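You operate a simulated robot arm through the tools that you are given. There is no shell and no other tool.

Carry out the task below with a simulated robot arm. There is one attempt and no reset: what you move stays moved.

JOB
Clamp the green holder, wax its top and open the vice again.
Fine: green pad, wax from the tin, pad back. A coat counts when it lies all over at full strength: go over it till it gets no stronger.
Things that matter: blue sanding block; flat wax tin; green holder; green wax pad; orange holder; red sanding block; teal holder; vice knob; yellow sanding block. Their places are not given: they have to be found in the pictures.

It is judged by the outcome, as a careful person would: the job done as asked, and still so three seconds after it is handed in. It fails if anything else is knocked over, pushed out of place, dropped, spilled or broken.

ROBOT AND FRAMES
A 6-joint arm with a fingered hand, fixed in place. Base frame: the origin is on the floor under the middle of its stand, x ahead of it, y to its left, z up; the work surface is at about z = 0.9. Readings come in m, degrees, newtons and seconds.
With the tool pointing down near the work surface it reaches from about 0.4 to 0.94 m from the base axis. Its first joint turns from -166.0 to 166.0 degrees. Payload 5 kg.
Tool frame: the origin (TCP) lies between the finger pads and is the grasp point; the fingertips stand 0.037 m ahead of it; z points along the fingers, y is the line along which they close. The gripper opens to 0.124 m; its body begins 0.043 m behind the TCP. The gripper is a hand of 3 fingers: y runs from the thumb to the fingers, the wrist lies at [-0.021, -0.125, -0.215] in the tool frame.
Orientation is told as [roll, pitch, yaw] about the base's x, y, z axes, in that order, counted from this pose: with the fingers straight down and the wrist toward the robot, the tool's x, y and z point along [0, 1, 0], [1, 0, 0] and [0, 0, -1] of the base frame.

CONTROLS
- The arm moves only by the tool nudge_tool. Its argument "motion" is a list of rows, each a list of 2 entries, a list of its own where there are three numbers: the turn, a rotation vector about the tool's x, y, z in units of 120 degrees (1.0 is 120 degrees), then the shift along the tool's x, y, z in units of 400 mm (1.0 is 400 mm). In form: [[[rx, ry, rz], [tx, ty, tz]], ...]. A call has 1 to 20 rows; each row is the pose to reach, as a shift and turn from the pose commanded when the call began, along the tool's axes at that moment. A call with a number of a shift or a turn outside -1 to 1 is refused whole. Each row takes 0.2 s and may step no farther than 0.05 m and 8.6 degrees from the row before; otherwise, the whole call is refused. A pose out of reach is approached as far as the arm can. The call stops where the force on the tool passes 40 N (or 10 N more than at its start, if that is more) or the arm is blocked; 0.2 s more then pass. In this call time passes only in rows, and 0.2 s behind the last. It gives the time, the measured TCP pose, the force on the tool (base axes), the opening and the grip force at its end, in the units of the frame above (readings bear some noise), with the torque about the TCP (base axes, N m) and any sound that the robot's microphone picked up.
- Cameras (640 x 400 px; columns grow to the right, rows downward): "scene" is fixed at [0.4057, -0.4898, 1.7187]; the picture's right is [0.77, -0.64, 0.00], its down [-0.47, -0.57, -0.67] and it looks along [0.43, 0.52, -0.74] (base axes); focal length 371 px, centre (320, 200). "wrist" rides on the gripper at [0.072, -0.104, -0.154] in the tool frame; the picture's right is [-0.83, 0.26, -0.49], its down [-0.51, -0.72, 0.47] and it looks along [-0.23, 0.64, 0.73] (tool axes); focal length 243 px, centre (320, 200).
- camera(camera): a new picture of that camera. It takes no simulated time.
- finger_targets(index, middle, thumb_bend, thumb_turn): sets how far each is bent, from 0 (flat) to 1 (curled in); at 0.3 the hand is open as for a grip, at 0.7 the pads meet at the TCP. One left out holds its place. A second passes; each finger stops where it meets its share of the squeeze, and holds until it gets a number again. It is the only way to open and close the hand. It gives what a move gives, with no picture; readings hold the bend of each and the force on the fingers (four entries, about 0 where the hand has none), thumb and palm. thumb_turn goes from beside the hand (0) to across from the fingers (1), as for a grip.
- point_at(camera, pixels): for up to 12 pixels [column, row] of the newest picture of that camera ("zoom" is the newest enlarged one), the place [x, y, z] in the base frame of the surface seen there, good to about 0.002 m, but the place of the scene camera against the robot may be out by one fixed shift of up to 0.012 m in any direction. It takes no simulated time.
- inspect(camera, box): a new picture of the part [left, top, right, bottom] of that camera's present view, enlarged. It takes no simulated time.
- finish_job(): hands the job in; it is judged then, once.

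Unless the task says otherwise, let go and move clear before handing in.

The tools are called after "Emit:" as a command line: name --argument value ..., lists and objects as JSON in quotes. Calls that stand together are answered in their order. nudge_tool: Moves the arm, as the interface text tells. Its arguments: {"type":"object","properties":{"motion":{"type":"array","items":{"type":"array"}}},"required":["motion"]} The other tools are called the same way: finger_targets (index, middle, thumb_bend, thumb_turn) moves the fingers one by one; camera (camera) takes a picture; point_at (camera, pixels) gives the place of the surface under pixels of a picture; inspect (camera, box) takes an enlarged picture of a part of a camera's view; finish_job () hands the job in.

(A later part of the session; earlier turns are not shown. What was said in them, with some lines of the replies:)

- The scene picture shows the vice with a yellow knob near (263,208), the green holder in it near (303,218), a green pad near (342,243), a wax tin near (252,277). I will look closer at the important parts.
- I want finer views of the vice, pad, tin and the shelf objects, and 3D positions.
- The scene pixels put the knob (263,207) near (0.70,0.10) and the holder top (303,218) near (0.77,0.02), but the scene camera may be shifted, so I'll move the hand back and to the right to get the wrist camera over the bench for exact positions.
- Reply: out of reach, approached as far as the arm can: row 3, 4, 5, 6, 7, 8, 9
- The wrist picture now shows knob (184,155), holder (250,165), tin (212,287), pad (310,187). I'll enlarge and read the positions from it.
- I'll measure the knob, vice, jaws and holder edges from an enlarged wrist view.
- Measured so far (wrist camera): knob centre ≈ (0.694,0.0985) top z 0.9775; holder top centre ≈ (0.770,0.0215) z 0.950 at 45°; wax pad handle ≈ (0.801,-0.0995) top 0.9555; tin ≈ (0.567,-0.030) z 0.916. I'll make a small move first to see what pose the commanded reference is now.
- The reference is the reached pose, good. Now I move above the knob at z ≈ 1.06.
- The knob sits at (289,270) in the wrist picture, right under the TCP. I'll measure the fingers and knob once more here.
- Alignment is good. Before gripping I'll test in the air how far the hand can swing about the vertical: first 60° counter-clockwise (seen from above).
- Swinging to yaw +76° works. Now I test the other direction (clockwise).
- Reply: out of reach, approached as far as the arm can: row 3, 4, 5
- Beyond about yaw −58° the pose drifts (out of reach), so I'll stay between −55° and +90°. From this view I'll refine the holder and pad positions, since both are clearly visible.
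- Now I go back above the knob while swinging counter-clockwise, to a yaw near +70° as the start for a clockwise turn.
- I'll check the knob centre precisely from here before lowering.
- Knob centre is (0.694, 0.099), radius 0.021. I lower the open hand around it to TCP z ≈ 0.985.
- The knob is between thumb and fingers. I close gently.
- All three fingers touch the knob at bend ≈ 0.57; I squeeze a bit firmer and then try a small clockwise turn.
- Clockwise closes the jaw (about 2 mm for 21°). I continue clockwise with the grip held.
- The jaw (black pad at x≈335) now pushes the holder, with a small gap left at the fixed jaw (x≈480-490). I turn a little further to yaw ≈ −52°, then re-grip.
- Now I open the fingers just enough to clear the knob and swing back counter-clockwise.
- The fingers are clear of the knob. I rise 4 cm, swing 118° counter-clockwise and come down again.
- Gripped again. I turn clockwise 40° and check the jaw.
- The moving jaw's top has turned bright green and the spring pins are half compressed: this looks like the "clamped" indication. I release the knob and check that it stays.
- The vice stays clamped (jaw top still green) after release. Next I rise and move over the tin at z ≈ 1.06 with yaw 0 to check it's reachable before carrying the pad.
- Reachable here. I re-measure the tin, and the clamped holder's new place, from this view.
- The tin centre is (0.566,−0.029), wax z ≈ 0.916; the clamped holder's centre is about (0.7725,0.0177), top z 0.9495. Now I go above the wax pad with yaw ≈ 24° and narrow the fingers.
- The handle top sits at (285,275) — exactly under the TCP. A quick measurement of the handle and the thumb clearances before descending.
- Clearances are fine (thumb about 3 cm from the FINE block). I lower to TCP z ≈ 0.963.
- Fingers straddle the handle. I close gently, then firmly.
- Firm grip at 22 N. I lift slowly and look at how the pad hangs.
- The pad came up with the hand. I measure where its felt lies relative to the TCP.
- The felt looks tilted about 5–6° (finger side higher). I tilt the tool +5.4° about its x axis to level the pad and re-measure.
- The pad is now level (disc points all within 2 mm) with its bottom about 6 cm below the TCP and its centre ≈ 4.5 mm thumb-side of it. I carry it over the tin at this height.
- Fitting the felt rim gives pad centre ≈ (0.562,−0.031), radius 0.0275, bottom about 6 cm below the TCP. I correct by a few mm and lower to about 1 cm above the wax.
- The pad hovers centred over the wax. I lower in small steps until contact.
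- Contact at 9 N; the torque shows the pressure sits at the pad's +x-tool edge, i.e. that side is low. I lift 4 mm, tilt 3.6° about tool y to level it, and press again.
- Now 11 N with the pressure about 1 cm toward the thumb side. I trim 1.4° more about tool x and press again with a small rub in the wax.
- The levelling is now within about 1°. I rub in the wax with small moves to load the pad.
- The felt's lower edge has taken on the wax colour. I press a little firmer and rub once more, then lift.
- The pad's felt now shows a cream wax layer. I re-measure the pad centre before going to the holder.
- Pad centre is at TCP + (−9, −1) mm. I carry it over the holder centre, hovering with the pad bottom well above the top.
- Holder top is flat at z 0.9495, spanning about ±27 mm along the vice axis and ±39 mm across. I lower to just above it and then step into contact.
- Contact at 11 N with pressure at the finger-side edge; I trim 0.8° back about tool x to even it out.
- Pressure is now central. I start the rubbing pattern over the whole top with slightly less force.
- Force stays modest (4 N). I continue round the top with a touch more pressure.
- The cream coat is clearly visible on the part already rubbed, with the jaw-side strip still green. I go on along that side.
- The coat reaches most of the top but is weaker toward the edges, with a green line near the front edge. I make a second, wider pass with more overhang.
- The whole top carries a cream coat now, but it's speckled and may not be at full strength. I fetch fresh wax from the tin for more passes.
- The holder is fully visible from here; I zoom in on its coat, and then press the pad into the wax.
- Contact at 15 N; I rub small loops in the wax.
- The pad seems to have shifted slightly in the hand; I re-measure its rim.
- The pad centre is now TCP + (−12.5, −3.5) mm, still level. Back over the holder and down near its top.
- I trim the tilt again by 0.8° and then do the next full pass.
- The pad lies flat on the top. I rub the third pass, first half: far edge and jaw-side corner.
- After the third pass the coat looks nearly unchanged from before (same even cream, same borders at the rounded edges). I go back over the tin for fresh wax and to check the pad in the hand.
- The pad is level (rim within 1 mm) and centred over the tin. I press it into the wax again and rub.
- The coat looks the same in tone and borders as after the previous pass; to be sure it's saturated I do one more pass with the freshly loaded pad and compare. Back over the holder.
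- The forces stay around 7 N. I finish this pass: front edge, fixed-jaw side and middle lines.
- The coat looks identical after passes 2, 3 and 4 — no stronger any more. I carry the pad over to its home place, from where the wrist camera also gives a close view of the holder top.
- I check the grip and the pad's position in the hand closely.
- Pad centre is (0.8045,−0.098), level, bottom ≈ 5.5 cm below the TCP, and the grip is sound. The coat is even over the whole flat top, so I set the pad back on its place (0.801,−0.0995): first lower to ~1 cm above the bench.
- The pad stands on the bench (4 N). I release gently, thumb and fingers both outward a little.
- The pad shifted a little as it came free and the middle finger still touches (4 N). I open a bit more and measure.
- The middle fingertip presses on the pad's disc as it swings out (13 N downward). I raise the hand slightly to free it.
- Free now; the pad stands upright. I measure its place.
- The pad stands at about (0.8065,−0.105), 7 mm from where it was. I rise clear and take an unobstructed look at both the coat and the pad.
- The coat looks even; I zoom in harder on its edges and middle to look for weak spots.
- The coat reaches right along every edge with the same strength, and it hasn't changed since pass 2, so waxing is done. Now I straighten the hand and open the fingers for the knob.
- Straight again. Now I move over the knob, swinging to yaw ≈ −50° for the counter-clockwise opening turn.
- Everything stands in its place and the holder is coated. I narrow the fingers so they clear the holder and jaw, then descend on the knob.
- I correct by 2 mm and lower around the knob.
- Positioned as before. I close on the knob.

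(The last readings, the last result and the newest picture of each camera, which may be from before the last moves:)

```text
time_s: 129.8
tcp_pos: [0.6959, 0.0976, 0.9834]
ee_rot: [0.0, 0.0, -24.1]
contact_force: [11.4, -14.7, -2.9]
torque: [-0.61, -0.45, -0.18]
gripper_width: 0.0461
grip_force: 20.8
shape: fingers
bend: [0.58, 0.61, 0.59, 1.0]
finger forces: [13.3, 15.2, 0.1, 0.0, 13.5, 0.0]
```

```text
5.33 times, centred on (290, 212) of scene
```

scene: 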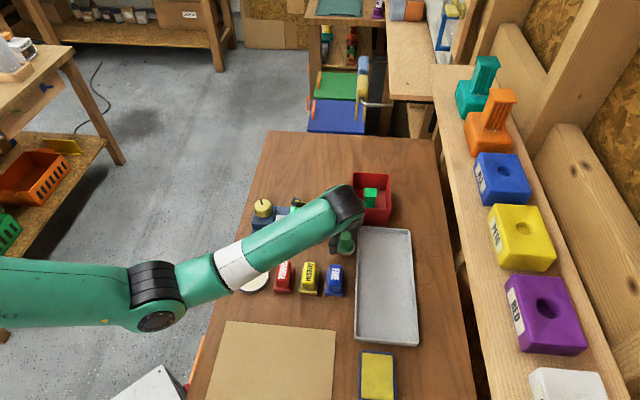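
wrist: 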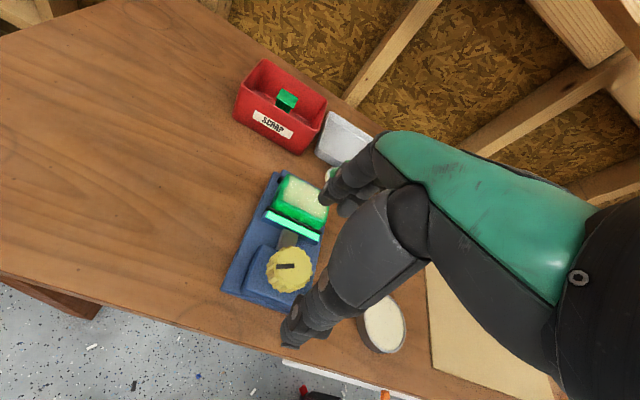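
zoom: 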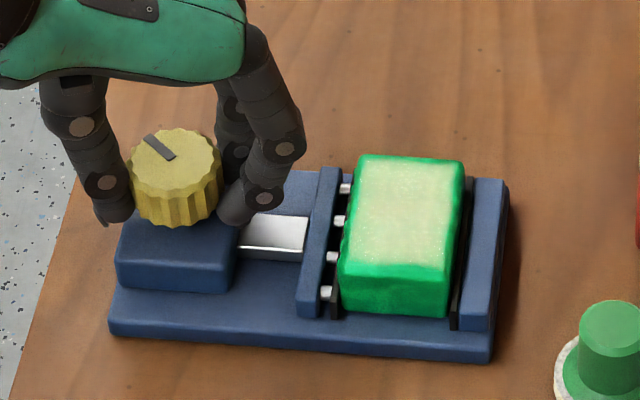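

The jaw is retreating and its green indicator is off. I go on turning counter-clockwise.

Emit:
nudge_tool --motion '[[[0, 0, -0.04], [0, 0, 0]], [[0, 0, -0.08], [0, 0, 0]], [[0, 0, -0.12], [0, 0, 0]], [[0, 0, -0.16], [0, 0, 0]], [[0, 0, -0.2], [0, 0, 0]], [[0, 0, -0.24], [0, 0, 0]], [[0, 0, -0.28], [0, 0, 0]], [[0, 0, -0.32], [0, 0, 0]], [[0, 0, -0.36], [0, 0, 0]], [[0, 0, -0.4], [0, 0, 0]], [[0, 0, -0.44], [0, 0, 0]], [[0, 0, -0.48], [0, 0, 0]], [[0, 0, -0.52], [0, 0, 0]], [[0, 0, -0.56], [0, 0, 0]], [[0, 0, -0.6], [0, 0, 0]], [[0, 0, -0.64], [0, 0, 0]], [[0, 0, -0.68], [0, 0, 0]], [[0, 0, -0.72], [0, 0, 0]], [[0, 0, -0.76], [0, 0, 0]]]'

Emit:
inspect --camera "scene" --box '[240, 175, 340, 250]'

Emit:
camera --camera "wrist"

```text
time_s: 133.8
tcp_pos: [0.6945, 0.0972, 0.9843]
ee_rot: [0.0, 0.0, 67.1]
contact_force: [10.3, 5.5, -0.6]
torque: [0.23, -0.45, -0.24]
gripper_width: 0.0461
grip_force: 21.0
shape: fingers
bend: [0.58, 0.62, 0.59, 1.0]
finger forces: [12.9, 13.2, 0.0, 0.0, 15.2, 0.0]
```

```text
5.33 times, centred on (290, 212) of scene
```

zoom: 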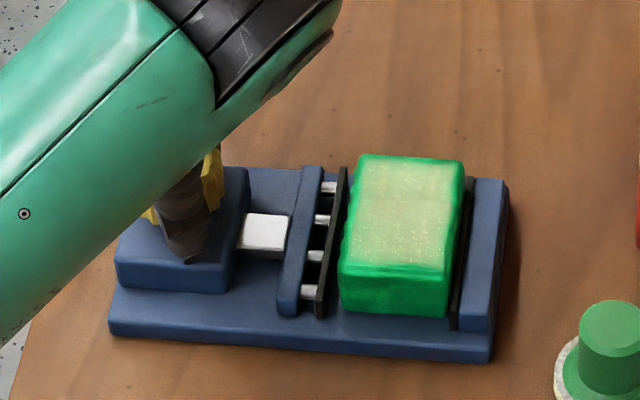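

```text
taken
```

wrist: 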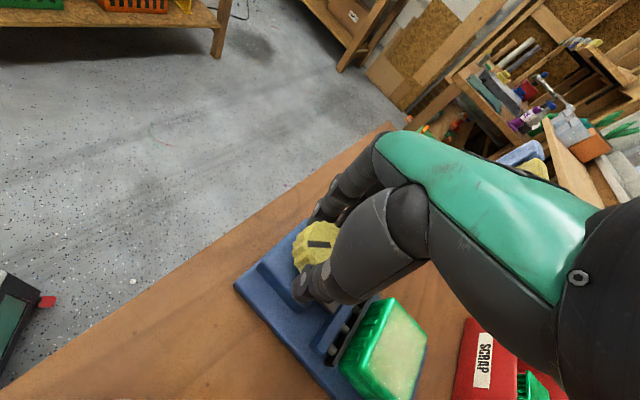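

The jaw is now about 8 mm clear of the holder; it was opened 44° further at the start. I re-grip to turn it back the rest of the way.

Emit:
finger_targets --index 0.4 --middle 0.4 --thumb_bend 0.4

Emit:
nudge_tool --motion '[[[0, 0, 0], [0, 0, -0.06]], [[0, 0, 0.06], [0, 0, -0.1]], [[0, 0, 0.13], [0, 0, -0.1]], [[0, 0, 0.2], [0, 0, -0.1]], [[0, 0, 0.27], [0, 0, -0.1]], [[0, 0, 0.34], [0, 0, -0.1]], [[0, 0, 0.4], [0, 0, -0.1]], [[0, 0, 0.4], [0, 0, -0.06]], [[0, 0, 0.4], [0, 0, 0.0]]]'

Emit:
inspect --camera "scene" --box '[240, 175, 340, 250]'

```text
time_s: 134.8
tcp_pos: [0.6965, 0.0964, 0.9844]
ee_rot: [0.0, -0.1, 67.0]
contact_force: [0.5, -0.3, -0.9]
torque: [-0.01, -0.01, 0.0]
gripper_width: 0.0981
grip_force: 0.1
shape: fingers
bend: [0.4, 0.4, 0.4, 0.99]
finger forces: [0.0, 0.1, 0.0, 0.0, 0.1, 0.0]
```

```text
time_s: 136.8
tcp_pos: [0.6952, 0.0973, 0.9835]
ee_rot: [0.0, 0.0, 18.8]
contact_force: [0.4, 0.4, -0.2]
torque: [0.02, 0.0, -0.01]
gripper_width: 0.0982
grip_force: 0.0
shape: fingers
bend: [0.4, 0.4, 0.4, 0.99]
finger forces: [0.0, 0.0, 0.1, 0.0, 0.0, 0.0]
```

```text
5.33 times, centred on (290, 212) of scene
```

zoom: 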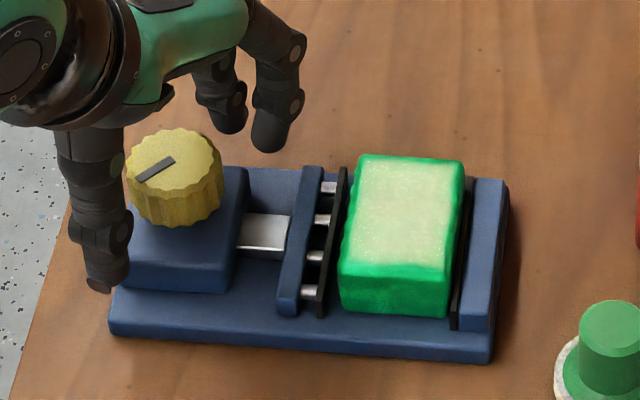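

Emit:
finger_targets --index 0.58 --middle 0.58 --thumb_bend 0.58

Emit:
finger_targets --index 0.7 --middle 0.7 --thumb_bend 0.7

Emit:
nudge_tool --motion '[[[0, 0, -0.04], [0, 0, 0]], [[0, 0, -0.08], [0, 0, 0]], [[0, 0, -0.12], [0, 0, 0]], [[0, 0, -0.16], [0, 0, 0]], [[0, 0, -0.2], [0, 0, 0]], [[0, 0, -0.24], [0, 0, 0]], [[0, 0, -0.28], [0, 0, 0]], [[0, 0, -0.32], [0, 0, 0]], [[0, 0, -0.36], [0, 0, 0]]]'

Emit:
inspect --camera "scene" --box '[240, 175, 340, 250]'

```text
time_s: 137.8
tcp_pos: [0.6944, 0.097, 0.9829]
ee_rot: [0.0, 0.0, 19.0]
contact_force: [0.0, 0.2, -0.2]
torque: [-0.01, 0.03, 0.04]
gripper_width: 0.0495
grip_force: 1.3
shape: fingers
bend: [0.56, 0.57, 0.56, 1.0]
finger forces: [0.9, 0.1, 0.0, 0.1, 1.3, 0.1]
```

```text
time_s: 138.8
tcp_pos: [0.6972, 0.0963, 0.9827]
ee_rot: [0.0, 0.0, 19.1]
contact_force: [10.1, 3.3, -1.0]
torque: [0.12, -0.39, 0.03]
gripper_width: 0.0459
grip_force: 19.7
shape: fingers
bend: [0.58, 0.62, 0.59, 1.0]
finger forces: [11.7, 11.5, 0.0, 0.0, 15.8, 0.0]
```

```text
time_s: 140.8
tcp_pos: [0.6954, 0.0969, 0.9838]
ee_rot: [-0.1, 0.0, 62.3]
contact_force: [11.7, -0.2, -10.2]
torque: [0.06, -0.45, -0.23]
gripper_width: 0.0453
grip_force: 20.4
shape: fingers
bend: [0.58, 0.63, 0.6, 1.0]
finger forces: [9.9, 13.8, 0.0, 0.0, 16.4, 0.1]
```

```text
5.33 times, centred on (290, 212) of scene
```

zoom: 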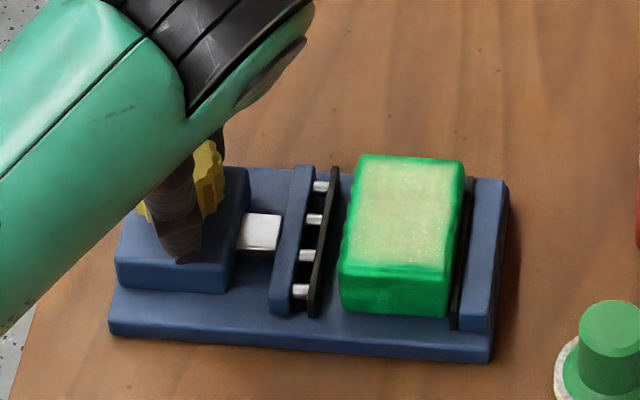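

The vice is wide open again (jaw well clear of the holder). I release the knob and rise away.

Emit:
finger_targets --index 0.35 --middle 0.35 --thumb_bend 0.35

Emit:
nudge_tool --motion '[[[0, 0, 0], [0, 0, -0.05]], [[0, 0, 0], [0, 0, -0.12]], [[0, 0, 0], [0, 0, -0.2]], [[0, 0, 0], [0, 0, -0.28]], [[0, 0, 0.06], [0, 0, -0.32]], [[0, 0, 0.12], [0, 0, -0.32]], [[0, 0, 0.18], [0, 0, -0.32]], [[0, 0, 0.24], [0, 0, -0.32]]]'

Emit:
camera --camera "scene"

Emit:
inspect --camera "scene" --box '[230, 160, 390, 310]'

Emit:
inspect --camera "scene" --box '[240, 185, 340, 250]'

```text
time_s: 141.8
tcp_pos: [0.6946, 0.0965, 0.9842]
ee_rot: [0.0, 0.0, 62.1]
contact_force: [0.9, 0.5, 0.1]
torque: [0.0, 0.0, 0.01]
gripper_width: 0.1135
grip_force: 0.1
shape: fingers
bend: [0.35, 0.35, 0.35, 0.98]
finger forces: [0.1, 0.0, 0.0, 0.1, 0.1, 0.0]
```

```text
time_s: 143.6
tcp_pos: [0.6946, 0.0981, 1.1128]
ee_rot: [0.0, 0.1, 33.4]
contact_force: [-0.5, -0.5, 0.3]
torque: [0.0, 0.02, -0.01]
gripper_width: 0.1133
grip_force: 0.0
shape: fingers
bend: [0.35, 0.35, 0.35, 0.98]
finger forces: [0.0, 0.0, 0.0, 0.0, 0.0, 0.0]
```

```text
taken
```

scene: 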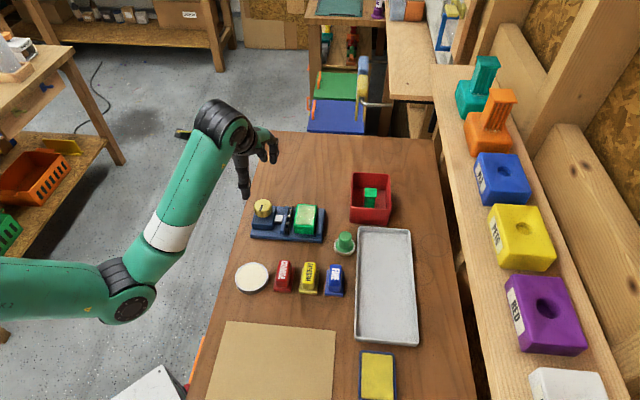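

```text
2.67 times, centred on (310, 235) of scene
```

zoom: 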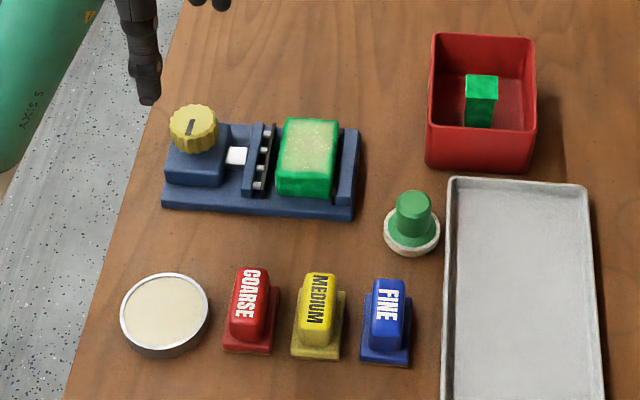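

```text
6.15 times, centred on (290, 218) of scene
```

zoom: 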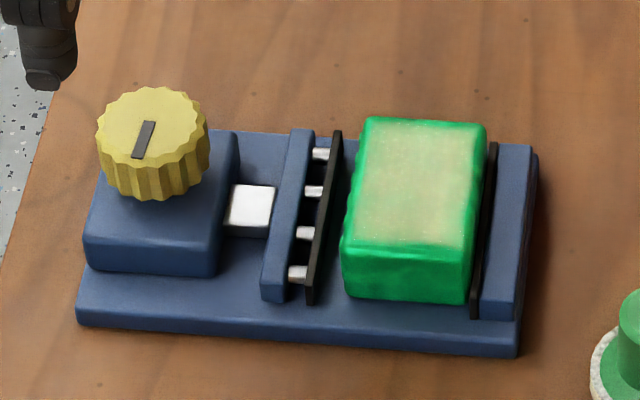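

The vice is open as at the start (knob mark and jaw in their first places), the pad stands on its place, and everything else is unmoved. I take one last close look at the coat.

Emit:
inspect --camera "scene" --box '[290, 200, 322, 232]'

Emit:
camera --camera "wrist"

```text
12.50 times, centred on (306, 216) of scene
```

zoom: 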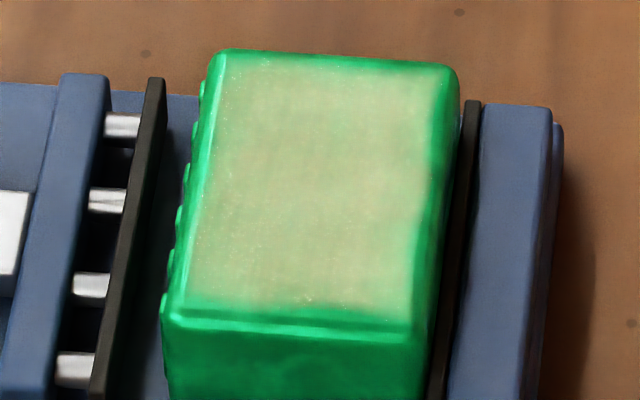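

```text
taken
```

wrist: 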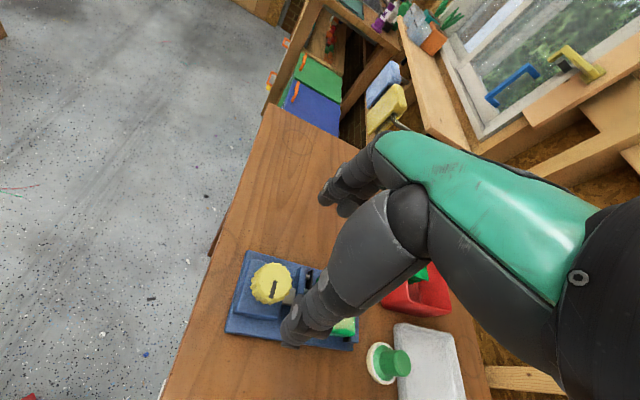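

The coat lies evenly over the whole top, the vice is open, the pad is back, and the hand is clear of everything. I hand the job in.

Emit:
finish_job

```text
The job is handed in.
```

The green holder was clamped and its top waxed, and I handed the job in with the vice open again. I don't know yet how it was judged.

- **Clamping:** I turned the knob clockwise until the moving jaw's top went green and stayed green after I let go.
- **Waxing:** I went over the top four times, taking wax from the tin before the first, third and fourth. The coat looks even over the whole flat top and showed no change after the second pass. I judged full strength by eye from the pictures, and the rounded edges carry no wax.
- **Pad:** It stands upright on the bench about 7 mm from where it started. It slid when I let go, because a fingertip pressed on its base; I left it there.
- **Vice:** I turned the knob back to where its mark was at the start, so the jaw is well clear. The holder is loose in it and sits a few millimetres nearer the fixed jaw than before.

In the last pictures nothing else had moved or fallen, and the hand is clear above the bench.
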